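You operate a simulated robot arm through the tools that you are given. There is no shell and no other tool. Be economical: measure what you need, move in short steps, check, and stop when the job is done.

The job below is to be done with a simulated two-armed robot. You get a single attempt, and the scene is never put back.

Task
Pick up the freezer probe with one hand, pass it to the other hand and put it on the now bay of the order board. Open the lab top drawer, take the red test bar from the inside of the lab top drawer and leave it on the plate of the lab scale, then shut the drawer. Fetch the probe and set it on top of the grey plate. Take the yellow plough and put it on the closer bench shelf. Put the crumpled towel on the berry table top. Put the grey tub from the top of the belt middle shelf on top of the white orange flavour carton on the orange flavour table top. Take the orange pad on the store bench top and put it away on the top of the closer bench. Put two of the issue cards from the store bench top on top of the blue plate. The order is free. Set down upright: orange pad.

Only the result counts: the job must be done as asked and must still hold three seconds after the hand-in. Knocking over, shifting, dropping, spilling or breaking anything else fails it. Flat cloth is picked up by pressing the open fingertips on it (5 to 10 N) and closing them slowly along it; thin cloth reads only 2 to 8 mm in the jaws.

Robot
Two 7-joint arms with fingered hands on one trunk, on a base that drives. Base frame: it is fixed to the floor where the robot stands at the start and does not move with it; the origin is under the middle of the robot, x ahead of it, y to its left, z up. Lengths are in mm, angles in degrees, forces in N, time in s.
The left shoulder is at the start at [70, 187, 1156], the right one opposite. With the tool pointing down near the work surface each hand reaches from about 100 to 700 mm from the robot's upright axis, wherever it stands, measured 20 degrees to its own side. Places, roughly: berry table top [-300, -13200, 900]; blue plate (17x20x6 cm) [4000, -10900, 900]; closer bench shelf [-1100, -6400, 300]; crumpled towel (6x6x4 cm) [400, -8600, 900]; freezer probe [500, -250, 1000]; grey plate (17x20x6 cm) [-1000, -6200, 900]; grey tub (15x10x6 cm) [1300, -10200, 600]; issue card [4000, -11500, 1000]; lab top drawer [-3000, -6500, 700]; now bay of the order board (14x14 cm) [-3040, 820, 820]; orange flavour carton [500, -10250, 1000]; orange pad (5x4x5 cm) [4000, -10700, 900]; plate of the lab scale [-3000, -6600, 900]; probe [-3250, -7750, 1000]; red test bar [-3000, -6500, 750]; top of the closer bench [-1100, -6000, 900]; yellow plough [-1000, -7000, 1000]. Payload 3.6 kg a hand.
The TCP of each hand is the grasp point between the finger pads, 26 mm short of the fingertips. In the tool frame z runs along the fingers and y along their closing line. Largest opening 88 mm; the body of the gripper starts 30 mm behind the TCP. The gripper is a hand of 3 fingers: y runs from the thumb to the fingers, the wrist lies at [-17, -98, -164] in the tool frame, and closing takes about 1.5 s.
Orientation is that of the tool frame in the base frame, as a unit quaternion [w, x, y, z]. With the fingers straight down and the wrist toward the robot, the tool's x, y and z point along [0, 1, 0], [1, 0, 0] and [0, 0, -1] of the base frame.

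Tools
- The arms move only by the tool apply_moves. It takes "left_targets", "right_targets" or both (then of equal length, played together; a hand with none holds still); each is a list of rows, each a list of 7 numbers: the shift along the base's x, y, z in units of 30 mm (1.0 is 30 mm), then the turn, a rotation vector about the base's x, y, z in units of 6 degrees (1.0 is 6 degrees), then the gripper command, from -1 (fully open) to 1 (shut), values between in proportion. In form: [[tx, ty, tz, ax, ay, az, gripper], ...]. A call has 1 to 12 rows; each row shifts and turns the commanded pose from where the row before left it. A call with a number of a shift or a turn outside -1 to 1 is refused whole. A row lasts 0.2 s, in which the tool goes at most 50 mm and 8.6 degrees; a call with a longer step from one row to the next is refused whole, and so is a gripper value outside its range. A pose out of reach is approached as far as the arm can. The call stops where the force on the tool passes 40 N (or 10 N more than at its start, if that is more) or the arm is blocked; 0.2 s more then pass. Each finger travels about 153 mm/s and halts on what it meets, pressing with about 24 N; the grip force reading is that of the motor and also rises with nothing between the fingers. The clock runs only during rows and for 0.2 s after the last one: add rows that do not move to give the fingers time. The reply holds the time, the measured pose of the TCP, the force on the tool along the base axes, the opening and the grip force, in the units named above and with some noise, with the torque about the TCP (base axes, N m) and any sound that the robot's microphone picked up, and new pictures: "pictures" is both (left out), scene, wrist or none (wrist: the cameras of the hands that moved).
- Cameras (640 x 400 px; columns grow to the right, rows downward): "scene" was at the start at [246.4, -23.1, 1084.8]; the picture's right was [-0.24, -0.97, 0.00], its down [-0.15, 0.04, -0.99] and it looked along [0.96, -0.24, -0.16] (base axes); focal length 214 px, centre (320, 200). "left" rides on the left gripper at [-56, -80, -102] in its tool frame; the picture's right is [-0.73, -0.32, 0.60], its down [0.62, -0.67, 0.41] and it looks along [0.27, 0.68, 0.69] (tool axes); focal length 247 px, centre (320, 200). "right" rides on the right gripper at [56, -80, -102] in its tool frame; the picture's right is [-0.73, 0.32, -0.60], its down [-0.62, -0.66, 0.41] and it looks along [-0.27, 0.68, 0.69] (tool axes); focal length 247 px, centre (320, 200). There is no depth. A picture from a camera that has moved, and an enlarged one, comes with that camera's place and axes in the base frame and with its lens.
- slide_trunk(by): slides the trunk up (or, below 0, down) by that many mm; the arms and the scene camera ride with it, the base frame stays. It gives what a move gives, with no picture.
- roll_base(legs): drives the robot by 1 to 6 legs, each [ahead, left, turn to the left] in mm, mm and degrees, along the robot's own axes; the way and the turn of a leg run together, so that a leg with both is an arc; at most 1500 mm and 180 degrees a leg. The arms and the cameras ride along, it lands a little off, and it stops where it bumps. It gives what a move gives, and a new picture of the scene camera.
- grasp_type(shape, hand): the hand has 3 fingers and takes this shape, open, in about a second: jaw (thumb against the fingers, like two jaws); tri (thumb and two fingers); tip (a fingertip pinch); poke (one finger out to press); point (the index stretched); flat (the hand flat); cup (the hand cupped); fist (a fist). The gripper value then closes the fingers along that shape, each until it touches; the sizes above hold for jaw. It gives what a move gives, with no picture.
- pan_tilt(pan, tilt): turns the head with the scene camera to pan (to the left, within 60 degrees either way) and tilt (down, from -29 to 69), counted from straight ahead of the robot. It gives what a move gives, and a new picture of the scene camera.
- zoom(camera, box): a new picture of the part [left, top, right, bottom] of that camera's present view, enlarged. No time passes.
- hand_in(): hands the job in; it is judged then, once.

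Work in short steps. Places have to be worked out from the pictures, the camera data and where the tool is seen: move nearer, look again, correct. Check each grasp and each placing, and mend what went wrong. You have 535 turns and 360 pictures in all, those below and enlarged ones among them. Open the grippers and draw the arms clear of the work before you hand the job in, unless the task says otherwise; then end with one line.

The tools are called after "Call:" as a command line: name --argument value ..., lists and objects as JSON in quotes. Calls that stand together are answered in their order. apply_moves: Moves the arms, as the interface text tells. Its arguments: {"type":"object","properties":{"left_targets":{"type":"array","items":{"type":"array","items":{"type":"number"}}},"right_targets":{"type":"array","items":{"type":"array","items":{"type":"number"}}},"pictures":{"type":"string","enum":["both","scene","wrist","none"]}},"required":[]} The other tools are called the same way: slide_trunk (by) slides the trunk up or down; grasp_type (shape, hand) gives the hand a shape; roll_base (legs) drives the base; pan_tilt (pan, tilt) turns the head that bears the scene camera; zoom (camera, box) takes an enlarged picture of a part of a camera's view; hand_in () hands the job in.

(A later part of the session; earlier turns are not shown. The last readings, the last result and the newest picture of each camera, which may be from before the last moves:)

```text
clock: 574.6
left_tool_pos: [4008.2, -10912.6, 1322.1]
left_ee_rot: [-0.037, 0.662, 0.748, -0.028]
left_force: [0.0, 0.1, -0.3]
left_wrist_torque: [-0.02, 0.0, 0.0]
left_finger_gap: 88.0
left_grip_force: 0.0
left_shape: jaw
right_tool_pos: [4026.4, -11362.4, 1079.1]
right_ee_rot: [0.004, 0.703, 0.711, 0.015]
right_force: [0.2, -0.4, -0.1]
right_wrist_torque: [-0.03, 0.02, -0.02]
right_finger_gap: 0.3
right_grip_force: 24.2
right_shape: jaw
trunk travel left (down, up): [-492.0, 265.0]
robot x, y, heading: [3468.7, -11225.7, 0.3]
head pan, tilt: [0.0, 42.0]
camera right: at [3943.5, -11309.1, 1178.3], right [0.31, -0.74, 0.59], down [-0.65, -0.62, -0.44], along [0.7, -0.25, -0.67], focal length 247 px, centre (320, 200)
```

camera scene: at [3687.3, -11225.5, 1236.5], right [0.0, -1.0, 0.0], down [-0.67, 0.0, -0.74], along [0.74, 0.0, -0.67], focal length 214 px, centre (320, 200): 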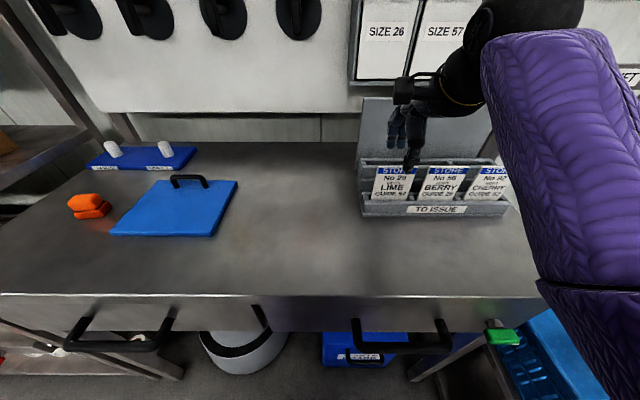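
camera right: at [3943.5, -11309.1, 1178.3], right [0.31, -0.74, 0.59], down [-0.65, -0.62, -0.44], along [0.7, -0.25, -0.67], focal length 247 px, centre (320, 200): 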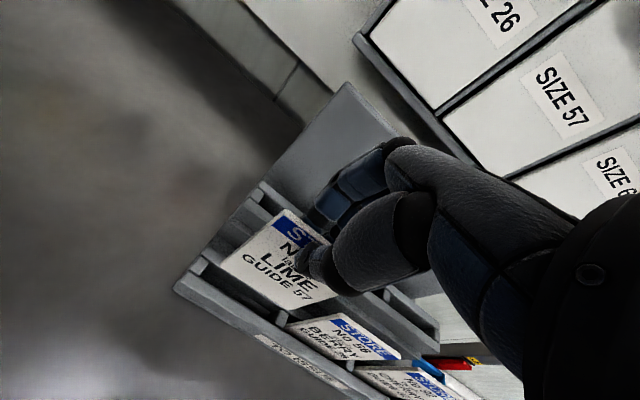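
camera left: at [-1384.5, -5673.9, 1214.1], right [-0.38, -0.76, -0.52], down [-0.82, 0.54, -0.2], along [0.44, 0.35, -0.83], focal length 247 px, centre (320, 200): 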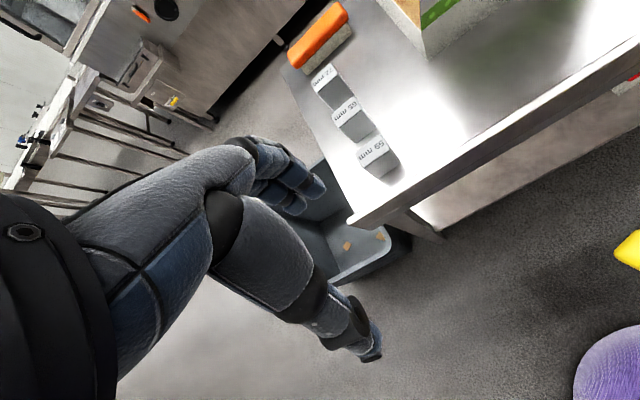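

Card 1 is out. Lift it higher and strafe left so the plate is in reach.

Call:
apply_moves --right_targets '[[-0.4, 0, 0.9, 0, 0, 0, 1], [-0.4, 0, 0.9, 0, 0, 0, 1], [-0.4, 0, 0.9, 0, 0, 0, 1]]' --pictures "none"

Call:
roll_base --legs '[[0, 270, 0]]'

```text
clock: 575.4
left_tool_pos: [4008.3, -10912.3, 1321.5]
left_ee_rot: [-0.036, 0.663, 0.747, -0.028]
left_force: [-0.3, 0.5, 0.0]
left_wrist_torque: [0.01, -0.02, 0.04]
left_finger_gap: 87.7
left_grip_force: 0.1
left_shape: jaw
right_tool_pos: [3989.3, -11361.8, 1159.1]
right_ee_rot: [0.004, 0.702, 0.712, 0.016]
right_force: [-0.1, -0.2, -0.5]
right_wrist_torque: [0.03, 0.02, 0.01]
right_finger_gap: 0.1
right_grip_force: 24.6
right_shape: jaw
trunk travel left (down, up): [-492.0, 265.0]
robot x, y, heading: [3469.6, -11223.0, 0.4]
head pan, tilt: [0.0, 42.0]
```

```text
clock: 577.3
left_tool_pos: [4010.7, -10644.1, 1322.1]
left_ee_rot: [-0.037, 0.666, 0.744, -0.028]
left_force: [-0.2, 0.6, 0.6]
left_wrist_torque: [-0.01, 0.0, 0.03]
left_finger_gap: 88.0
left_grip_force: 0.0
left_shape: jaw
right_tool_pos: [3988.1, -11093.0, 1160.2]
right_ee_rot: [0.003, 0.706, 0.708, 0.016]
right_force: [0.0, -0.1, -0.6]
right_wrist_torque: [0.01, 0.01, 0.0]
right_finger_gap: 0.3
right_grip_force: 23.9
right_shape: jaw
trunk travel left (down, up): [-492.0, 265.0]
robot x, y, heading: [3468.4, -10952.9, -0.2]
head pan, tilt: [0.0, 42.0]
camera scene: at [3687.3, -10953.5, 1236.5], right [0.0, -1.0, 0.0], down [-0.67, 0.0, -0.74], along [0.74, 0.0, -0.67], focal length 214 px, centre (320, 200)
```

scene: 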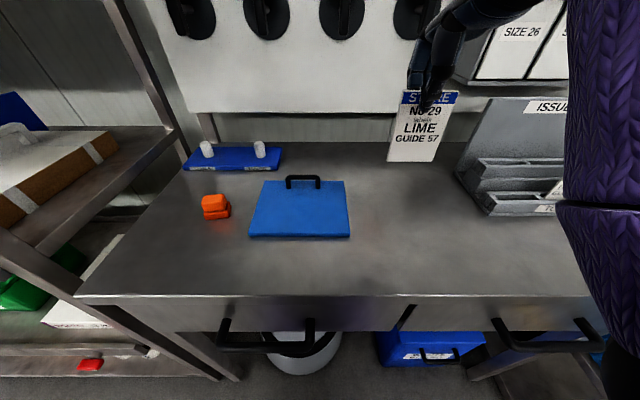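

Plate center ≈(4038,-10912), top z≈900. Swing the card over, pitching the hand 50° forward.

Call:
apply_moves --right_targets '[[0, 0.8, 0, 0, -1, 0, 1], [0, 0.8, 0, 0, -1, 0, 1], [0, 0.8, -0.3, 0, -1, 0, 1], [0, 0.8, -0.6, 0, -1, 0, 1], [0, 0.8, -0.8, 0, -1, 0, 1], [0, 0.8, -0.8, 0, -1, 0, 1], [0.1, 0.8, -0.8, 0, -1, 0, 1], [0.1, 0.8, -0.8, 0, -1, 0, 1], [0.1, 0.7, -0.8, 0, -0.3, 0, 1]]' --pictures "scene"

```text
clock: 578.3
left_tool_pos: [4010.0, -10645.5, 1321.4]
left_ee_rot: [-0.036, 0.665, 0.745, -0.028]
left_force: [-0.9, 0.1, 0.8]
left_wrist_torque: [-0.01, -0.02, -0.01]
left_finger_gap: 88.0
left_grip_force: 0.0
left_shape: jaw
right_tool_pos: [4031.5, -11022.4, 1220.9]
right_ee_rot: [0.237, 0.676, 0.665, 0.212]
right_force: [-0.5, -0.4, -0.5]
right_wrist_torque: [-0.02, 0.02, 0.0]
right_finger_gap: 0.0
right_grip_force: 23.9
right_shape: jaw
trunk travel left (down, up): [-492.0, 265.0]
robot x, y, heading: [3470.6, -10954.5, -0.4]
head pan, tilt: [0.0, 42.0]
stopped in row 5 (right hand): the arm was blocked; the commanded pose is now the measured one
camera scene: at [3687.5, -10954.7, 1236.4], right [0.0, -1.0, 0.0], down [-0.67, 0.0, -0.74], along [0.74, 0.0, -0.67], focal length 214 px, centre (320, 200)
```

scene: 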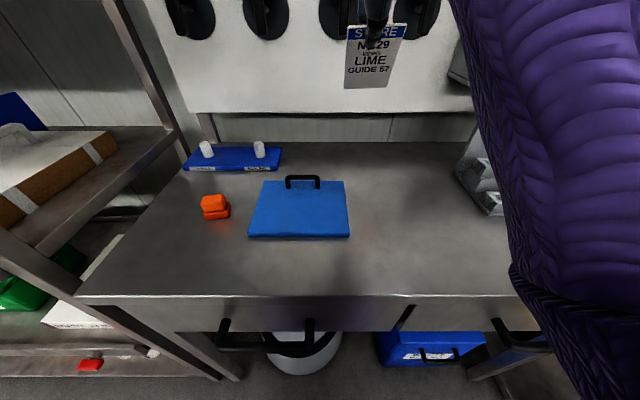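

The arm was folded too tightly. Back the base 130 mm to open it, then continue.

Call:
roll_base --legs '[[-130, 0, 0]]'

Call:
apply_moves --right_targets '[[0.4, 0.5, -0.4, 0, -0.3, 0, 1], [0.4, 0.5, -0.6, 0, -0.3, 0, 1], [0.4, 0.5, -0.7, 0, -0.3, 0, 1], [0.4, 0.5, -0.7, 0, -0.3, 0, 1], [0.4, 0.5, -0.7, 0, -0.3, 0, 1], [0.4, 0.5, -0.7, 0, -0.3, 0, 1], [0.4, 0.5, -0.8, 0, -0.3, 0, 1], [0.3, 0.5, -0.8, 0, 0, 0, 1], [0.1, 0.7, -0.8, 0, 0, 0, 1]]' --pictures "scene"

```text
clock: 579.6
left_tool_pos: [3878.1, -10645.1, 1322.9]
left_ee_rot: [-0.037, 0.665, 0.745, -0.028]
left_force: [0.0, 0.0, 0.2]
left_wrist_torque: [0.0, -0.05, -0.01]
left_finger_gap: 87.9
left_grip_force: 0.1
left_shape: jaw
right_tool_pos: [3900.1, -11020.3, 1220.2]
right_ee_rot: [0.237, 0.675, 0.666, 0.212]
right_force: [-1.1, 0.5, -0.7]
right_wrist_torque: [-0.01, 0.03, 0.0]
right_finger_gap: 0.0
right_grip_force: 24.1
right_shape: jaw
trunk travel left (down, up): [-492.0, 265.0]
robot x, y, heading: [3339.1, -10950.7, -0.4]
head pan, tilt: [0.0, 42.0]
camera scene: at [3555.5, -10954.0, 1236.8], right [0.0, -1.0, 0.0], down [-0.67, 0.0, -0.74], along [0.74, 0.0, -0.67], focal length 214 px, centre (320, 200)
```

scene: 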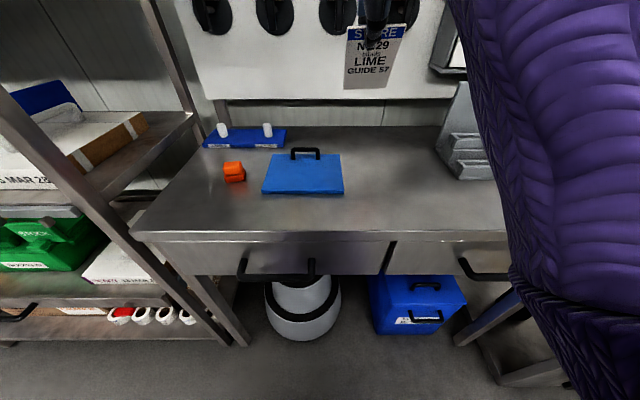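

```text
clock: 580.7
left_tool_pos: [3879.6, -10644.7, 1322.4]
left_ee_rot: [-0.038, 0.666, 0.745, -0.028]
left_force: [-0.2, -0.6, 0.5]
left_wrist_torque: [0.0, -0.01, 0.01]
left_finger_gap: 88.0
left_grip_force: 0.0
left_shape: jaw
right_tool_pos: [3970.9, -11039.7, 1133.8]
right_ee_rot: [0.348, 0.659, 0.636, 0.202]
right_force: [-0.4, 0.5, -0.2]
right_wrist_torque: [0.01, 0.04, 0.0]
right_finger_gap: 0.0
right_grip_force: 23.8
right_shape: jaw
trunk travel left (down, up): [-492.0, 265.0]
robot x, y, heading: [3341.6, -10957.8, -0.5]
head pan, tilt: [0.0, 42.0]
stopped in row 5 (right hand): the arm was blocked; the commanded pose is now the measured one
camera scene: at [3557.0, -10954.4, 1236.5], right [0.0, -1.0, 0.0], down [-0.67, 0.0, -0.74], along [0.74, 0.0, -0.67], focal length 214 px, centre (320, 200)
```

scene: 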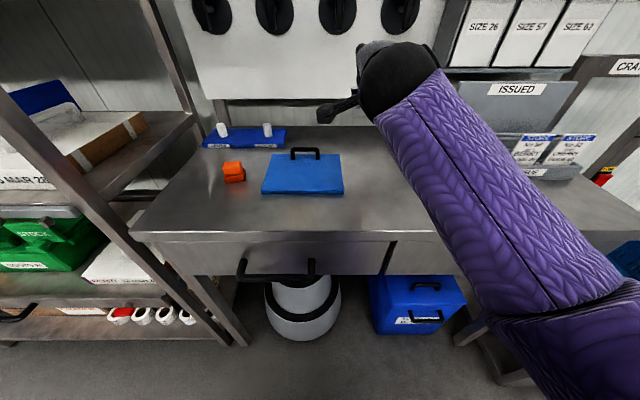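

Elbow has flipped to a better side now. Continue toward the plate while removing the sideways tilt.

Call:
apply_moves --right_targets '[[0, 0.6, -0.3, 0.5, 0, 0, 1], [0, 0.6, -0.4, 0.5, 0, 0, 1], [0, 0.6, -0.5, 0.5, 0, 0, 1], [0, 0.6, -0.5, 0.5, 0, 0, 1], [0.2, 0.6, -0.5, 0.5, 0, 0, 1], [0.2, 0.6, -0.5, 0.3, 0, 0, 1], [0.2, 0.6, -0.5, 0, 0, 0, 1], [0.2, 0.6, -0.5, 0, 0, 0, 1]]' --pictures "scene"

```text
clock: 581.5
left_tool_pos: [3880.6, -10645.5, 1321.6]
left_ee_rot: [-0.038, 0.665, 0.745, -0.028]
left_force: [0.9, -0.1, -0.1]
left_wrist_torque: [0.01, -0.02, -0.01]
left_finger_gap: 87.8
left_grip_force: 0.1
left_shape: jaw
right_tool_pos: [3983.5, -11071.6, 1076.6]
right_ee_rot: [0.357, 0.679, 0.613, 0.19]
right_force: [0.6, 1.3, 0.5]
right_wrist_torque: [0.06, 0.01, -0.01]
right_finger_gap: 0.2
right_grip_force: 23.9
right_shape: jaw
trunk travel left (down, up): [-492.0, 265.0]
robot x, y, heading: [3338.8, -10951.7, -0.3]
head pan, tilt: [0.0, 42.0]
stopped in row 3 (right hand): the arm was blocked; the commanded pose is now the measured one
camera scene: at [3557.2, -10954.3, 1236.5], right [0.0, -1.0, 0.0], down [-0.67, 0.0, -0.74], along [0.74, 0.0, -0.67], focal length 214 px, centre (320, 200)
```

scene: 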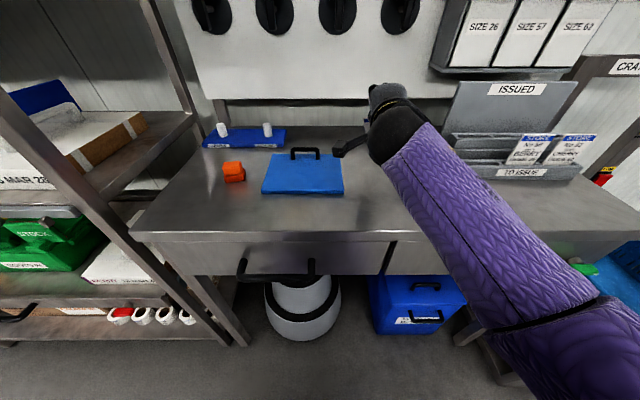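

Shift the left hand inward and strafe the base left so the plate lies straight ahead of the right arm.

Call:
apply_moves --left_targets '[[0, -1, 0, 0, 0, 0, -1], [0, -1, 0, 0, 0, 0, -1], [0, -1, 0, 0, 0, 0, -1], [0, -1, 0, 0, 0, 0, -1], [0, -1, 0, 0, 0, 0, -1]]' --pictures "none"

Call:
roll_base --legs '[[0, 160, 0]]'

```text
clock: 582.7
left_tool_pos: [3901.7, -10788.7, 1315.4]
left_ee_rot: [-0.038, 0.666, 0.745, -0.028]
left_force: [0.1, -0.4, -0.4]
left_wrist_torque: [0.03, -0.02, -0.01]
left_finger_gap: 88.1
left_grip_force: 0.1
left_shape: jaw
left hand out of reach, approached as far as the arm can: row 3, 4, 5
right_tool_pos: [3983.6, -11071.1, 1075.5]
right_ee_rot: [0.356, 0.679, 0.613, 0.19]
right_force: [-0.7, -0.3, 0.1]
right_wrist_torque: [0.0, 0.03, 0.0]
right_finger_gap: 0.3
right_grip_force: 24.0
right_shape: jaw
trunk travel left (down, up): [-492.0, 265.0]
robot x, y, heading: [3336.5, -10949.6, -0.4]
head pan, tilt: [0.0, 42.0]
```

```text
clock: 584.1
left_tool_pos: [3902.7, -10625.7, 1315.0]
left_ee_rot: [-0.037, 0.665, 0.745, -0.029]
left_force: [1.3, 0.3, 0.2]
left_wrist_torque: [-0.02, -0.02, -0.01]
left_finger_gap: 87.6
left_grip_force: 0.1
left_shape: jaw
right_tool_pos: [3982.5, -10908.9, 1075.5]
right_ee_rot: [0.357, 0.678, 0.614, 0.189]
right_force: [-0.7, -0.4, -0.6]
right_wrist_torque: [0.02, 0.04, -0.03]
right_finger_gap: 0.1
right_grip_force: 23.9
right_shape: jaw
trunk travel left (down, up): [-492.0, 265.0]
robot x, y, heading: [3336.8, -10793.9, -0.3]
head pan, tilt: [0.0, 42.0]
camera scene: at [3557.6, -10792.3, 1236.5], right [0.0, -1.0, 0.0], down [-0.67, 0.0, -0.74], along [0.74, 0.0, -0.67], focal length 214 px, centre (320, 200)
```

scene: 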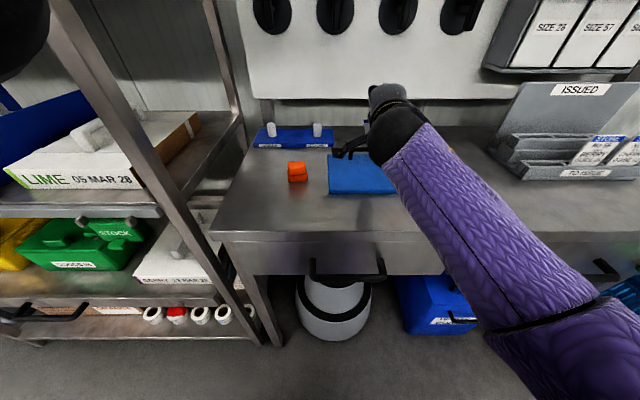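

The card now points forward-down over the plate. Lower vertically toward the plate, shifting slightly left.

Call:
apply_moves --right_targets '[[0, 0.4, -0.4, 0, 0, 0, 1], [0, 0.4, -0.5, 0, 0, 0, 1], [0, 0.4, -0.5, 0, 0, 0, 1], [0, 0.2, -0.5, 0, 0, 0, 1], [0, 0, -0.5, 0, 0, 0, 1]]' --pictures "both"

```text
clock: 585.3
left_tool_pos: [3902.9, -10627.2, 1314.4]
left_ee_rot: [-0.037, 0.665, 0.746, -0.028]
left_force: [0.3, 0.0, 0.3]
left_wrist_torque: [-0.01, 0.01, -0.01]
left_finger_gap: 88.0
left_grip_force: 0.2
left_shape: jaw
right_tool_pos: [3984.3, -10868.4, 1003.9]
right_ee_rot: [0.356, 0.679, 0.613, 0.191]
right_force: [-0.3, -0.6, -0.2]
right_wrist_torque: [0.03, 0.0, 0.0]
right_finger_gap: 0.0
right_grip_force: 23.8
right_shape: jaw
trunk travel left (down, up): [-492.0, 265.0]
robot x, y, heading: [3339.0, -10794.6, -0.2]
head pan, tilt: [0.0, 42.0]
camera scene: at [3557.7, -10793.8, 1236.5], right [0.0, -1.0, 0.0], down [-0.67, 0.0, -0.74], along [0.74, 0.0, -0.67], focal length 214 px, centre (320, 200)
camera right: at [3868.2, -10788.1, 1004.4], right [-0.32, -0.56, 0.76], down [-0.29, -0.71, -0.64], along [0.9, -0.43, 0.07], focal length 247 px, centre (320, 200)
```

scene: 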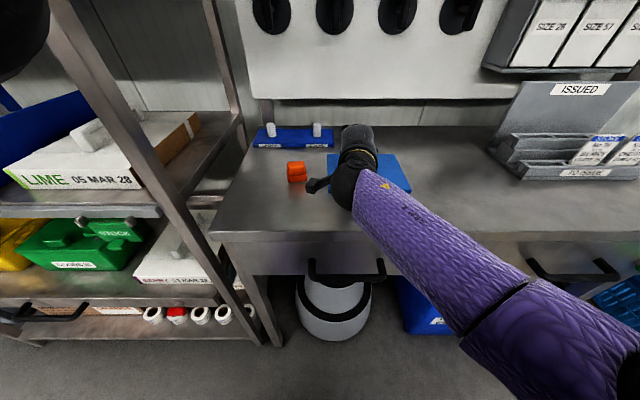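
right: 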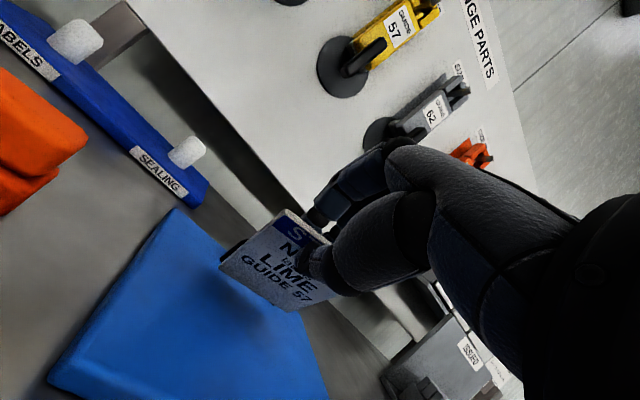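

Call:
apply_moves --right_targets '[[0, 0, -0.4, 0, 0, 0, 1], [0, 0, -0.2, 0, 0, 0, 1], [0, 0, -0.15, 0, 0, 0, 1]]' --pictures "wrist"

```text
clock: 586.1
left_tool_pos: [3902.8, -10627.5, 1314.8]
left_ee_rot: [-0.037, 0.665, 0.746, -0.028]
left_force: [-0.2, 0.0, -0.9]
left_wrist_torque: [-0.02, 0.03, 0.0]
left_finger_gap: 87.9
left_grip_force: 0.0
left_shape: jaw
right_tool_pos: [3983.2, -10868.2, 982.2]
right_ee_rot: [0.357, 0.677, 0.615, 0.19]
right_force: [-0.7, -0.3, 1.6]
right_wrist_torque: [0.0, -0.14, -0.03]
right_finger_gap: 0.1
right_grip_force: 23.8
right_shape: jaw
trunk travel left (down, up): [-492.0, 265.0]
robot x, y, heading: [3340.4, -10794.6, -0.1]
head pan, tilt: [0.0, 42.0]
camera right: at [3867.3, -10789.0, 980.7], right [-0.32, -0.56, 0.76], down [-0.29, -0.71, -0.64], along [0.9, -0.43, 0.07], focal length 247 px, centre (320, 200)
```

right: 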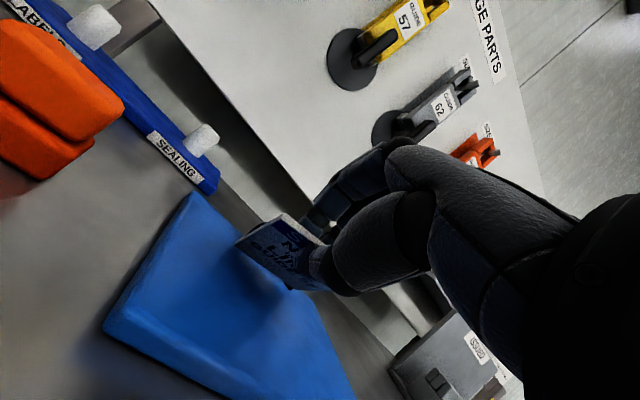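

Edge is on the plate. Open slightly and slide the hand back along the card's plane.

Call:
apply_moves --right_targets '[[0, 0, 0, 0, 0, 0, 0.7], [0, 0, 0, 0, 0, 0, 0.4], [-0.3, 0.1, 0.25, 0, 0, 0, 0.4], [-0.6, 0.2, 0.5, 0, 0, 0, 0.4], [-0.7, 0.25, 0.7, 0, 0, 0, 0.4], [-0.7, 0.25, 0.7, 0, 0, 0, 0], [-0.7, 0, 0.9, 0, 0, 0, 0], [-0.7, 0, 0.9, 0, 0, 0, 0]]' --pictures "both"

```text
clock: 587.7
left_tool_pos: [3902.9, -10627.7, 1314.9]
left_ee_rot: [-0.037, 0.665, 0.745, -0.028]
left_force: [0.0, -0.3, 0.4]
left_wrist_torque: [-0.01, 0.0, -0.02]
left_finger_gap: 87.7
left_grip_force: 0.0
left_shape: jaw
right_tool_pos: [3950.0, -10886.6, 1147.2]
right_ee_rot: [0.44, 0.656, 0.573, 0.218]
right_force: [-0.3, -0.1, -0.2]
right_wrist_torque: [0.03, 0.03, -0.02]
right_finger_gap: 43.8
right_grip_force: 0.0
right_shape: jaw
trunk travel left (down, up): [-492.0, 265.0]
robot x, y, heading: [3342.1, -10791.5, -0.1]
head pan, tilt: [0.0, 42.0]
stopped in row 7 (right hand): the arm was blocked; the commanded pose is now the measured one
camera scene: at [3557.5, -10794.1, 1236.5], right [0.0, -1.0, 0.0], down [-0.67, 0.0, -0.74], along [0.74, 0.0, -0.67], focal length 214 px, centre (320, 200)
camera right: at [3840.0, -10804.2, 1120.5], right [-0.47, -0.48, 0.73], down [-0.2, -0.75, -0.63], along [0.86, -0.45, 0.26], focal length 247 px, centre (320, 200)
```

scene: 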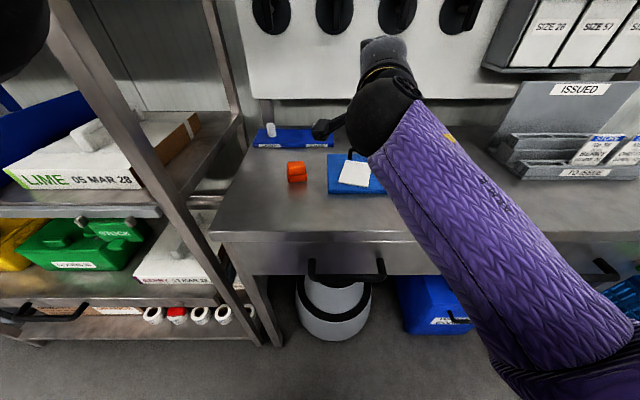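
right: 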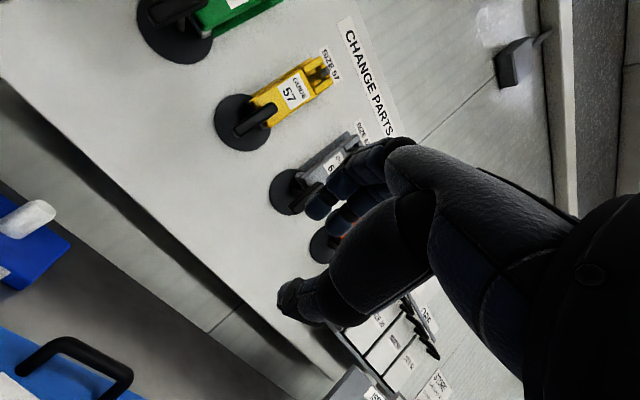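

Card 1 lies flat on the plate. Rotate the right hand back to fingers-down, then return for card 2.

Call:
apply_moves --right_targets '[[0, -0.2, 0, 0.31, 0.93, 0.12, -0.4], [0, -0.2, 0, 0.31, 0.93, 0.12, -0.4], [0, -0.2, 0, 0.31, 0.93, 0.12, -0.4], [0, -0.2, 0, 0.31, 0.93, 0.12, -0.4], [0, -0.2, 0, 0.31, 0.93, 0.12, -0.4], [0, -0.2, 0, 0.31, 0.93, 0.12, -0.4], [0, -0.2, 0, 0.31, 0.93, 0.12, -0.4], [0, -0.2, 0, 0.31, 0.93, 0.12, -0.4], [0, 0, 0, 0.31, 0.93, 0.12, -0.4], [0, 0, 0, 0.31, 0.93, 0.12, -0.4]]' --pictures "none"

Call:
roll_base --legs '[[0, -525, 0], [130, 0, 0]]'

```text
clock: 589.9
left_tool_pos: [3901.0, -10627.1, 1315.2]
left_ee_rot: [-0.037, 0.664, 0.746, -0.028]
left_force: [0.3, 0.6, -0.5]
left_wrist_torque: [-0.03, 0.02, 0.02]
left_finger_gap: 87.7
left_grip_force: 0.0
left_shape: jaw
right_tool_pos: [3947.6, -10931.1, 1145.5]
right_ee_rot: [-0.004, 0.706, 0.709, 0.0]
right_force: [-0.4, -0.3, -0.1]
right_wrist_torque: [-0.05, 0.01, -0.02]
right_finger_gap: 61.3
right_grip_force: 0.1
right_shape: jaw
trunk travel left (down, up): [-492.0, 265.0]
robot x, y, heading: [3341.9, -10791.9, -0.1]
head pan, tilt: [0.0, 42.0]
```

```text
clock: 593.8
left_tool_pos: [4032.0, -11155.0, 1314.4]
left_ee_rot: [-0.036, 0.664, 0.746, -0.028]
left_force: [0.3, 0.1, -0.3]
left_wrist_torque: [0.01, -0.03, 0.02]
left_finger_gap: 87.8
left_grip_force: 0.0
left_shape: jaw
right_tool_pos: [4079.2, -11460.1, 1145.9]
right_ee_rot: [-0.003, 0.705, 0.709, -0.001]
right_force: [0.7, -0.6, 0.2]
right_wrist_torque: [0.0, 0.0, 0.01]
right_finger_gap: 61.2
right_grip_force: 0.0
right_shape: jaw
trunk travel left (down, up): [-492.0, 265.0]
robot x, y, heading: [3467.8, -11317.3, 0.1]
head pan, tilt: [0.0, 42.0]
camera scene: at [3687.6, -11322.0, 1236.2], right [0.0, -1.0, 0.0], down [-0.67, 0.0, -0.74], along [0.74, 0.0, -0.67], focal length 214 px, centre (320, 200)
```

scene: 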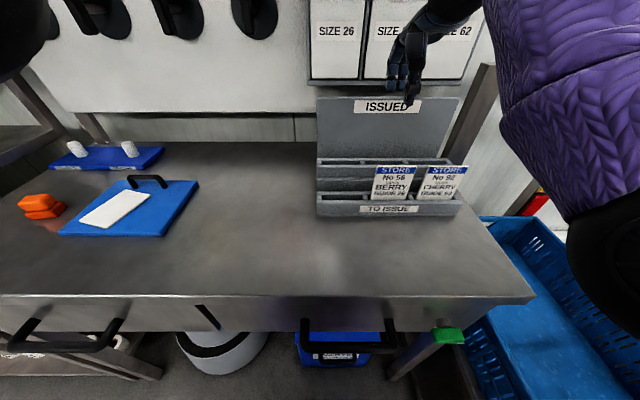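

Move to BERRY's top edge ≈(4027,-11464) and pinch it the same way.

Call:
apply_moves --right_targets '[[-0.9, -0.05, 0, 0, 0, 0, -0.3], [-0.85, -0.05, -0.5, 0, 0, 0, -0.3], [0, 0, -1, 0, 0, 0, -0.3], [0, 0, -1, 0, 0, 0, -0.3], [0, 0, -0.9, 0, 0, 0, -0.3]]' --pictures "wrist"

```text
clock: 595.0
left_tool_pos: [4030.1, -11154.6, 1315.0]
left_ee_rot: [-0.037, 0.665, 0.746, -0.027]
left_force: [0.2, -0.4, -0.3]
left_wrist_torque: [0.0, -0.01, -0.01]
left_finger_gap: 87.9
left_grip_force: 0.0
left_shape: jaw
right_tool_pos: [4028.8, -11466.3, 1049.7]
right_ee_rot: [0.001, 0.707, 0.708, 0.001]
right_force: [-1.3, -0.6, 0.8]
right_wrist_torque: [0.02, -0.03, 0.01]
right_finger_gap: 57.7
right_grip_force: 0.0
right_shape: jaw
trunk travel left (down, up): [-492.0, 265.0]
robot x, y, heading: [3471.3, -11321.1, -0.1]
head pan, tilt: [0.0, 42.0]
camera right: at [3949.6, -11409.9, 1149.8], right [0.32, -0.73, 0.6], down [-0.66, -0.62, -0.41], along [0.68, -0.27, -0.68], focal length 247 px, centre (320, 200)
```

right: 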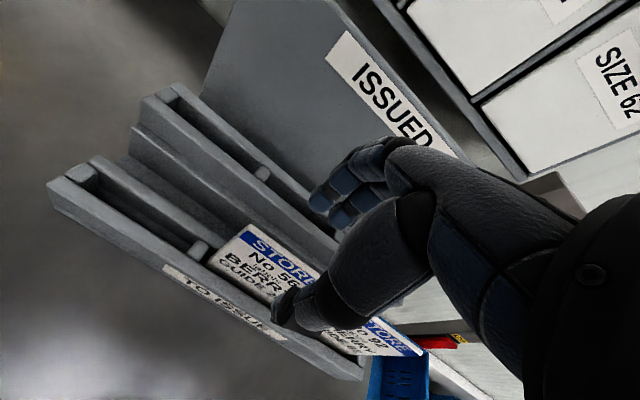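

Call:
apply_moves --right_targets '[[-0.05, 0.25, -0.4, 0, 0, 0, -0.3], [0, 0, -0.62, 0, 0, 0, -0.3], [0, 0, 0, 0, 0, 0, 0.2], [0, 0, 0, 0, 0, 0, 0.7], [0, 0, 0, 0, 0, 0, 1], [0, 0, 0, 0, 0, 0, 1], [0, 0, 0, 0, 0, 0, 1], [0, 0, 0.4, 0, 0, 0, 1], [0, 0, 0.7, 0, 0, 0, 1], [0, 0, 0.9, 0, 0, 0, 1]]' --pictures "wrist"

```text
clock: 597.2
left_tool_pos: [4031.2, -11154.4, 1314.2]
left_ee_rot: [-0.036, 0.664, 0.746, -0.029]
left_force: [0.1, 0.5, 0.2]
left_wrist_torque: [-0.04, 0.0, -0.02]
left_finger_gap: 88.0
left_grip_force: 0.0
left_shape: jaw
right_tool_pos: [4024.6, -11455.4, 1071.8]
right_ee_rot: [-0.003, 0.705, 0.709, -0.001]
right_force: [-0.2, -0.4, 0.7]
right_wrist_torque: [-0.04, 0.04, 0.01]
right_finger_gap: 0.0
right_grip_force: 24.0
right_shape: jaw
trunk travel left (down, up): [-492.0, 265.0]
robot x, y, heading: [3469.0, -11319.5, -0.3]
head pan, tilt: [0.0, 42.0]
camera right: at [3945.7, -11399.7, 1173.2], right [0.33, -0.73, 0.6], down [-0.66, -0.63, -0.41], along [0.67, -0.26, -0.69], focal length 247 px, centre (320, 200)
```

right: 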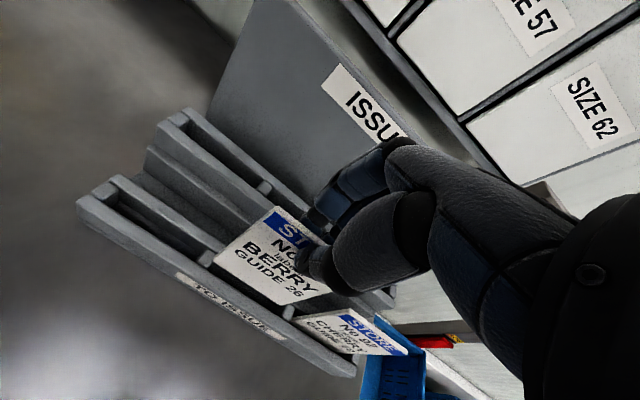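

Card 2 held. Lift, back off, strafe left, then pitch while extending.

Call:
apply_moves --right_targets '[[-0.3, 0, 0.9, 0, 0, 0, 1], [-0.3, 0, 0.9, 0, 0, 0, 1], [0, 0, 0.9, 0, 0, 0, 1]]' --pictures "none"

Call:
roll_base --legs '[[-130, 0, 0], [0, 500, 0]]'

Call:
apply_moves --right_targets '[[0.5, 0, -0.3, 0, -0.9, 0, 1], [0.5, 0, -0.3, 0, -0.9, 0, 1], [0.5, 0, -0.3, 0, -0.9, 0, 1], [0.5, 0, -0.3, 0, -0.9, 0, 1], [0.5, 0, -0.4, 0, -0.9, 0, 1], [0.5, 0, -0.4, 0, -0.9, 0, 1], [0.5, 0, -0.4, 0, -0.9, 0, 1]]' --pictures "none"

```text
clock: 598.0
left_tool_pos: [4031.5, -11155.2, 1314.3]
left_ee_rot: [-0.037, 0.664, 0.746, -0.028]
left_force: [-0.4, 0.1, -0.6]
left_wrist_torque: [0.04, 0.01, -0.01]
left_finger_gap: 87.8
left_grip_force: 0.1
left_shape: jaw
right_tool_pos: [4005.0, -11453.8, 1153.6]
right_ee_rot: [-0.004, 0.705, 0.709, 0.0]
right_force: [-0.3, 0.2, -0.6]
right_wrist_torque: [0.01, 0.04, 0.0]
right_finger_gap: 0.1
right_grip_force: 24.0
right_shape: jaw
trunk travel left (down, up): [-492.0, 265.0]
robot x, y, heading: [3468.8, -11323.9, -0.1]
head pan, tilt: [0.0, 42.0]
```

```text
clock: 601.8
left_tool_pos: [3902.8, -10657.4, 1315.1]
left_ee_rot: [-0.037, 0.665, 0.746, -0.028]
left_force: [0.2, 0.1, 0.3]
left_wrist_torque: [0.0, -0.04, 0.0]
left_finger_gap: 88.0
left_grip_force: 0.2
left_shape: jaw
right_tool_pos: [3878.9, -10957.0, 1154.6]
right_ee_rot: [-0.003, 0.706, 0.708, 0.0]
right_force: [-0.2, -0.3, -0.7]
right_wrist_torque: [0.02, 0.0, -0.02]
right_finger_gap: 0.2
right_grip_force: 24.1
right_shape: jaw
trunk travel left (down, up): [-492.0, 265.0]
robot x, y, heading: [3336.4, -10825.4, -0.2]
head pan, tilt: [0.0, 42.0]
camera scene: at [3558.3, -10824.9, 1236.5], right [0.0, -1.0, 0.0], down [-0.67, 0.0, -0.74], along [0.74, 0.0, -0.67], focal length 214 px, centre (320, 200)
```

scene: 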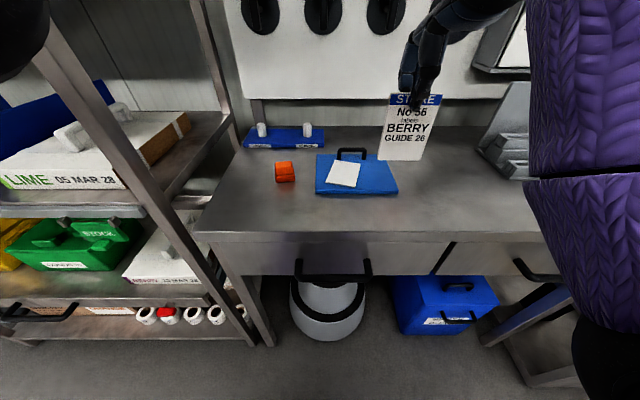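

```text
clock: 603.4
left_tool_pos: [3903.6, -10657.9, 1314.3]
left_ee_rot: [-0.038, 0.664, 0.746, -0.027]
left_force: [0.1, 0.7, 0.1]
left_wrist_torque: [-0.01, 0.01, 0.02]
left_finger_gap: 88.1
left_grip_force: 0.1
left_shape: jaw
right_tool_pos: [3981.9, -10958.2, 1080.9]
right_ee_rot: [0.227, 0.668, 0.671, 0.228]
right_force: [0.6, -0.5, -0.3]
right_wrist_torque: [0.01, -0.06, 0.01]
right_finger_gap: 0.0
right_grip_force: 24.3
right_shape: jaw
trunk travel left (down, up): [-492.0, 265.0]
robot x, y, heading: [3338.6, -10825.8, -0.3]
head pan, tilt: [0.0, 42.0]
```

Smooth this time. Pitch a bit more and lower to the plate's right part.

Call:
apply_moves --right_targets '[[0.1, 0, -0.7, 0, -0.7, 0, 1], [0.1, 0, -0.7, 0, -0.7, 0, 1], [0.1, 0, -0.7, 0, -0.7, 0, 1], [0, 0, -0.5, 0, 0, 0, 1], [0, 0, -0.3, 0, 0, 0, 1], [0, 0, -0.2, 0, 0, 0, 1]]' --pictures "both"

```text
clock: 605.0
left_tool_pos: [3903.8, -10658.2, 1314.2]
left_ee_rot: [-0.037, 0.665, 0.745, -0.027]
left_force: [-0.3, 0.4, -0.8]
left_wrist_torque: [0.0, 0.02, 0.01]
left_finger_gap: 87.6
left_grip_force: 0.1
left_shape: jaw
right_tool_pos: [3996.4, -11011.7, 983.4]
right_ee_rot: [0.332, 0.638, 0.641, 0.269]
right_force: [0.2, -0.5, 1.5]
right_wrist_torque: [0.05, -0.05, 0.01]
right_finger_gap: 0.0
right_grip_force: 24.4
right_shape: jaw
trunk travel left (down, up): [-492.0, 265.0]
robot x, y, heading: [3342.5, -10824.2, -0.1]
head pan, tilt: [0.0, 42.0]
stopped in row 6 (right hand): the arm was blocked; the commanded pose is now the measured one
camera scene: at [3558.2, -10825.6, 1236.5], right [0.0, -1.0, 0.0], down [-0.67, 0.0, -0.74], along [0.74, 0.0, -0.67], focal length 214 px, centre (320, 200)
camera right: at [3870.5, -10951.5, 980.5], right [-0.28, -0.67, 0.69], down [-0.13, -0.68, -0.72], along [0.95, -0.29, 0.1], focal length 247 px, centre (320, 200)
```

scene: 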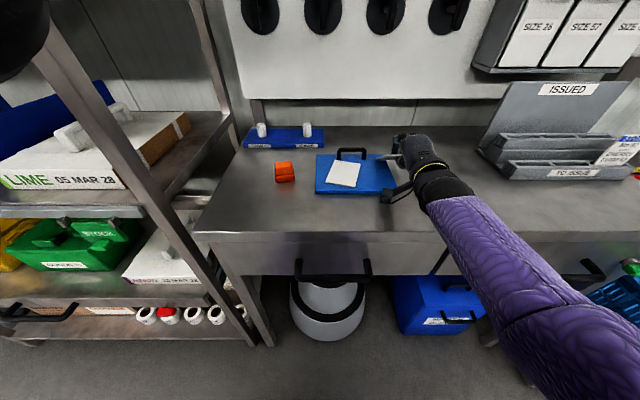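
right: 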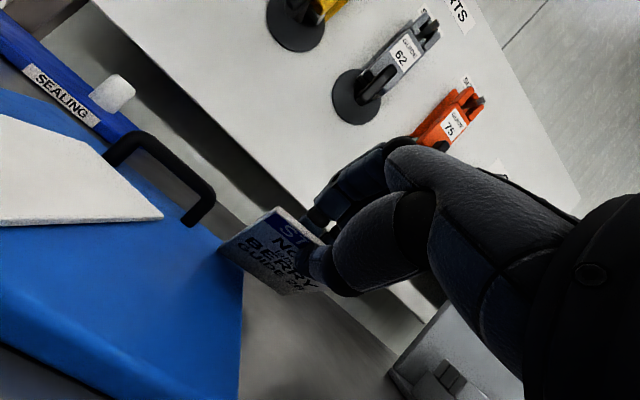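

It drifted right when the elbow flipped. Lift a little, move +y 65 mm, and lower again.

Call:
apply_moves --right_targets '[[0, 0, 0.8, 0, 0, 0, 1], [0, 0.6, 0.4, 0, 0, 0, 1], [0, 0.6, 0, 0, 0, 0, 1], [0, 0.6, 0, 0, 0, 0, 1], [0, 0.5, 0, 0, 0, 0, 1], [0, 0, -0.6, 0, 0, 0, 1], [0, 0, -0.4, 0, 0, 0, 1]]' --pictures "wrist"

```text
clock: 606.1
left_tool_pos: [3904.2, -10658.2, 1315.0]
left_ee_rot: [-0.037, 0.665, 0.746, -0.027]
left_force: [-0.2, -0.1, 0.0]
left_wrist_torque: [-0.02, 0.0, 0.01]
left_finger_gap: 87.9
left_grip_force: 0.0
left_shape: jaw
right_tool_pos: [4002.7, -11043.2, 1006.8]
right_ee_rot: [0.384, 0.633, 0.638, 0.213]
right_force: [-1.5, -0.2, -0.2]
right_wrist_torque: [-0.02, 0.02, -0.05]
right_finger_gap: 0.1
right_grip_force: 24.1
right_shape: jaw
right hand out of reach, approached as far as the arm can: row 5
trunk travel left (down, up): [-492.0, 265.0]
robot x, y, heading: [3338.5, -10824.9, 0.0]
head pan, tilt: [0.0, 42.0]
stopped in row 5 (right hand): the arm was blocked; the commanded pose is now the measured one
camera right: at [3880.0, -10975.4, 995.2], right [-0.32, -0.55, 0.77], down [-0.18, -0.77, -0.62], along [0.93, -0.33, 0.15], focal length 247 px, centre (320, 200)
```

right: 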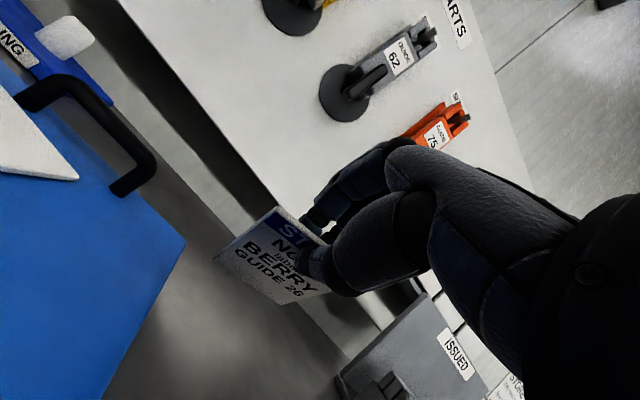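

Use the base instead: raise slightly, then shift the base left 90 and back 25.

Call:
apply_moves --right_targets '[[0, 0, 0.4, 0, 0, 0, 1]]' --pictures "none"

Call:
roll_base --legs '[[-25, 0, 0], [0, 90, 0]]'

```text
clock: 606.5
left_tool_pos: [3902.6, -10659.0, 1315.9]
left_ee_rot: [-0.038, 0.665, 0.745, -0.028]
left_force: [-0.5, 0.2, 0.8]
left_wrist_torque: [0.04, 0.0, -0.02]
left_finger_gap: 87.8
left_grip_force: 0.0
left_shape: jaw
right_tool_pos: [4002.4, -11041.9, 1018.9]
right_ee_rot: [0.382, 0.634, 0.638, 0.213]
right_force: [0.2, -0.2, 0.0]
right_wrist_torque: [0.01, 0.03, -0.02]
right_finger_gap: 0.1
right_grip_force: 24.0
right_shape: jaw
trunk travel left (down, up): [-492.0, 265.0]
robot x, y, heading: [3337.7, -10820.0, 0.2]
head pan, tilt: [0.0, 42.0]
```

```text
clock: 608.0
left_tool_pos: [3879.1, -10568.2, 1314.3]
left_ee_rot: [-0.036, 0.665, 0.745, -0.028]
left_force: [-0.3, -0.2, 0.0]
left_wrist_torque: [-0.04, -0.05, -0.01]
left_finger_gap: 87.9
left_grip_force: 0.1
left_shape: jaw
right_tool_pos: [3976.3, -10952.4, 1017.8]
right_ee_rot: [0.383, 0.634, 0.637, 0.212]
right_force: [0.8, -0.6, -0.1]
right_wrist_torque: [0.03, 0.04, -0.01]
right_finger_gap: 0.0
right_grip_force: 23.9
right_shape: jaw
trunk travel left (down, up): [-492.0, 265.0]
robot x, y, heading: [3321.7, -10733.9, -0.1]
head pan, tilt: [0.0, 42.0]
camera scene: at [3533.7, -10734.8, 1236.5], right [0.0, -1.0, 0.0], down [-0.67, 0.0, -0.74], along [0.74, 0.0, -0.67], focal length 214 px, centre (320, 200)
```

scene: 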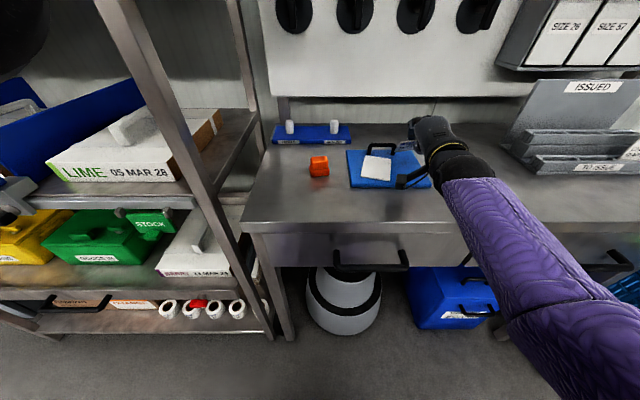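

Card 2 is over the plate's right half. Lower to contact.

Call:
apply_moves --right_targets '[[0, 0, -0.5, 0, 0, 0, 1], [0, 0, -0.5, 0, 0, 0, 1], [0, 0, -0.3, 0, 0, 0, 1], [0, 0, -0.15, 0, 0, 0, 1]]' --pictures "wrist"

```text
clock: 609.0
left_tool_pos: [3878.8, -10569.6, 1316.5]
left_ee_rot: [-0.037, 0.666, 0.745, -0.026]
left_force: [0.2, 0.2, 0.3]
left_wrist_torque: [-0.01, 0.0, 0.0]
left_finger_gap: 88.0
left_grip_force: 0.1
left_shape: jaw
right_tool_pos: [3975.5, -10952.4, 973.6]
right_ee_rot: [0.382, 0.634, 0.638, 0.212]
right_force: [-0.6, 0.5, 1.8]
right_wrist_torque: [0.01, -0.18, 0.0]
right_finger_gap: 0.0
right_grip_force: 24.3
right_shape: jaw
trunk travel left (down, up): [-492.0, 265.0]
robot x, y, heading: [3319.1, -10733.7, -0.4]
head pan, tilt: [0.0, 42.0]
camera right: at [3854.1, -10884.9, 962.0], right [-0.32, -0.55, 0.77], down [-0.18, -0.76, -0.62], along [0.93, -0.34, 0.14], focal length 247 px, centre (320, 200)
```

right: 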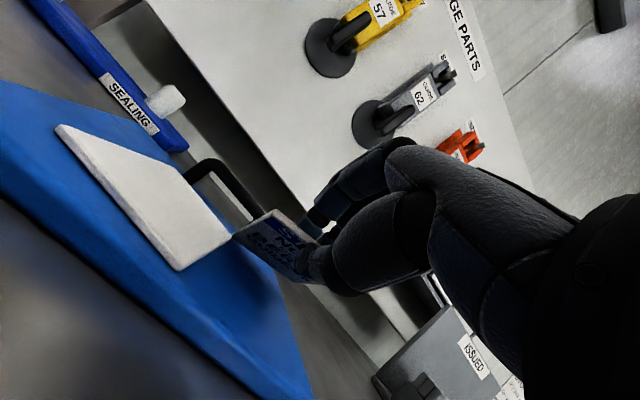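

Card 2 would overhang slightly at right. Lift it, tuck the left hand back/up, and shift the base 25 mm left.

Call:
apply_moves --right_targets '[[0, 0, 0.6, 0, 0, 0, 1], [0, 0, 0, 0, 0, 0, 1], [0, 0, 0, 0, 0, 0, 1], [0, 0, 0, 0, 0, 0, 1]]' --left_targets '[[-0.3, -0.2, 0.8, 0, 0, 0, -1], [-0.3, -0.2, 0.8, 0, 0, 0, -1], [-0.3, -0.2, 0.8, 0, 0, 0, -1], [-0.3, -0.2, 0.8, 0, 0, 0, -1]]' --pictures "none"

```text
clock: 610.0
left_tool_pos: [3896.7, -10589.0, 1401.5]
left_ee_rot: [-0.038, 0.665, 0.746, -0.027]
left_force: [-1.4, 0.2, -0.5]
left_wrist_torque: [0.05, -0.01, 0.02]
left_finger_gap: 87.7
left_grip_force: 0.1
left_shape: jaw
left hand out of reach, approached as far as the arm can: row 1, 2, 3, 4
right_tool_pos: [3975.8, -10953.7, 992.2]
right_ee_rot: [0.383, 0.634, 0.637, 0.212]
right_force: [0.2, 0.2, -0.5]
right_wrist_torque: [0.0, 0.05, 0.01]
right_finger_gap: 0.0
right_grip_force: 23.6
right_shape: jaw
trunk travel left (down, up): [-492.0, 265.0]
robot x, y, heading: [3315.7, -10738.0, -0.2]
head pan, tilt: [0.0, 42.0]
```

Call:
roll_base --legs '[[0, 24, 0]]'

Call:
apply_moves --right_targets '[[0, 0, -0.4, 0, 0, 0, 1], [0, 0, -0.25, 0, 0, 0, 1]]' --pictures "none"

```text
clock: 610.8
left_tool_pos: [3897.5, -10562.0, 1401.7]
left_ee_rot: [-0.037, 0.665, 0.746, -0.028]
left_force: [0.2, 0.0, 0.2]
left_wrist_torque: [-0.03, -0.01, -0.01]
left_finger_gap: 87.8
left_grip_force: 0.1
left_shape: jaw
right_tool_pos: [3977.1, -10927.9, 992.5]
right_ee_rot: [0.383, 0.634, 0.637, 0.212]
right_force: [0.7, -0.1, -0.1]
right_wrist_torque: [0.01, 0.01, -0.01]
right_finger_gap: 0.0
right_grip_force: 23.7
right_shape: jaw
trunk travel left (down, up): [-492.0, 265.0]
robot x, y, heading: [3313.7, -10710.3, -0.1]
head pan, tilt: [0.0, 42.0]
camera scene: at [3533.5, -10710.6, 1236.5], right [0.0, -1.0, 0.0], down [-0.67, 0.0, -0.74], along [0.74, 0.0, -0.67], focal length 214 px, centre (320, 200)
```

scene: 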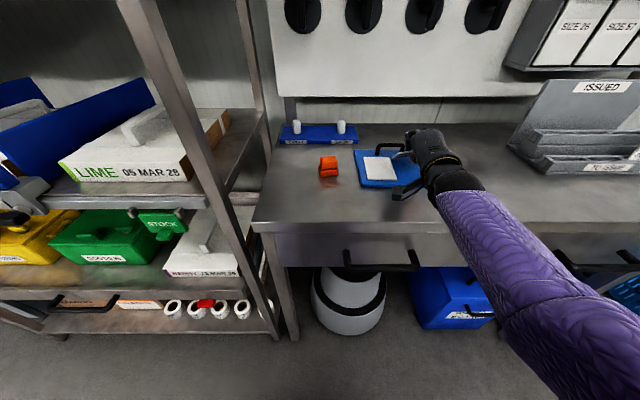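

```text
clock: 611.4
left_tool_pos: [3897.0, -10562.4, 1402.1]
left_ee_rot: [-0.036, 0.665, 0.746, -0.027]
left_force: [0.5, -0.6, 0.0]
left_wrist_torque: [0.04, -0.03, -0.02]
left_finger_gap: 88.2
left_grip_force: 0.0
left_shape: jaw
right_tool_pos: [3976.7, -10929.2, 971.3]
right_ee_rot: [0.383, 0.633, 0.638, 0.213]
right_force: [-0.4, -0.9, 1.8]
right_wrist_torque: [0.02, -0.16, 0.02]
right_finger_gap: 0.1
right_grip_force: 24.2
right_shape: jaw
trunk travel left (down, up): [-492.0, 265.0]
robot x, y, heading: [3313.1, -10713.9, -0.6]
head pan, tilt: [0.0, 42.0]
```

Contact again. Release sliding back along the card plane.

Call:
apply_moves --right_targets '[[0, 0, 0, 0, 0, 0, 0.7], [0, 0, 0, 0, 0, 0, 0.4], [-0.3, 0.1, 0.22, 0, 0, 0, 0.4], [-0.6, 0.18, 0.5, 0, 0, 0, 0.4], [-0.7, 0.2, 0.65, 0, 0, 0, 0.4], [-0.6, 0, 0.9, 0, 0, 0, 0]]' --pictures "scene"

Call:
zoom --camera "scene" --box '[260, 110, 460, 220]'

```text
clock: 612.8
left_tool_pos: [3896.6, -10565.3, 1401.3]
left_ee_rot: [-0.037, 0.665, 0.745, -0.028]
left_force: [-0.5, 0.4, -0.6]
left_wrist_torque: [-0.01, 0.04, 0.02]
left_finger_gap: 87.8
left_grip_force: 0.0
left_shape: jaw
right_tool_pos: [3974.2, -10942.1, 1138.9]
right_ee_rot: [0.458, 0.613, 0.592, 0.254]
right_force: [-0.8, 0.3, 0.5]
right_wrist_torque: [0.02, 0.01, 0.0]
right_finger_gap: 43.6
right_grip_force: 0.0
right_shape: jaw
trunk travel left (down, up): [-492.0, 265.0]
robot x, y, heading: [3312.2, -10708.4, -0.1]
head pan, tilt: [0.0, 42.0]
stopped in row 6 (right hand): the arm was blocked; the commanded pose is now the measured one
camera scene: at [3533.3, -10712.1, 1236.5], right [0.0, -1.0, 0.0], down [-0.67, 0.0, -0.74], along [0.74, 0.0, -0.67], focal length 214 px, centre (320, 200)
```

scene: 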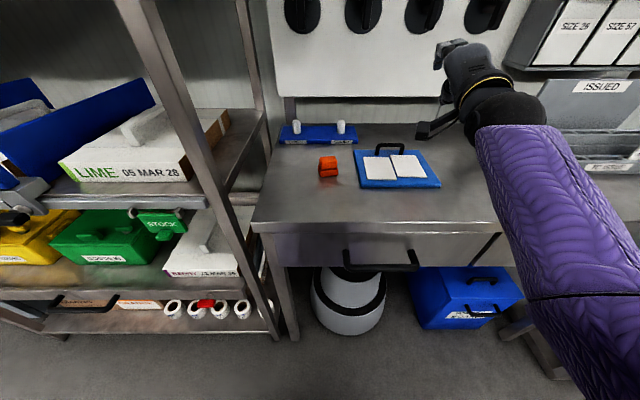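

```text
3.20 times, centred on (360, 165) of scene
camera zoom: at [3533.3, -10712.1, 1236.5], right [0.0, -1.0, 0.0], down [-0.67, 0.0, -0.74], along [0.74, 0.0, -0.67], focal length 686 px, centre (192, 312)
```

zoom: 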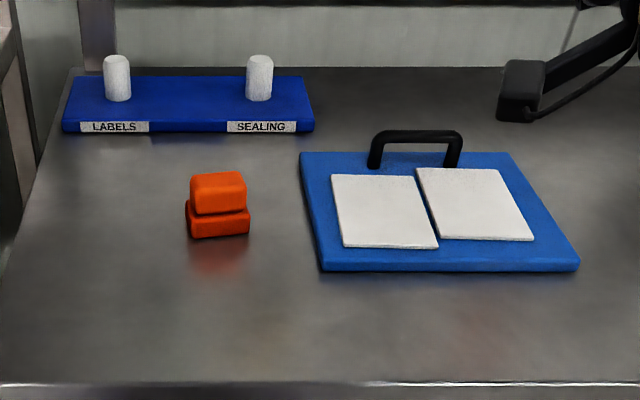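

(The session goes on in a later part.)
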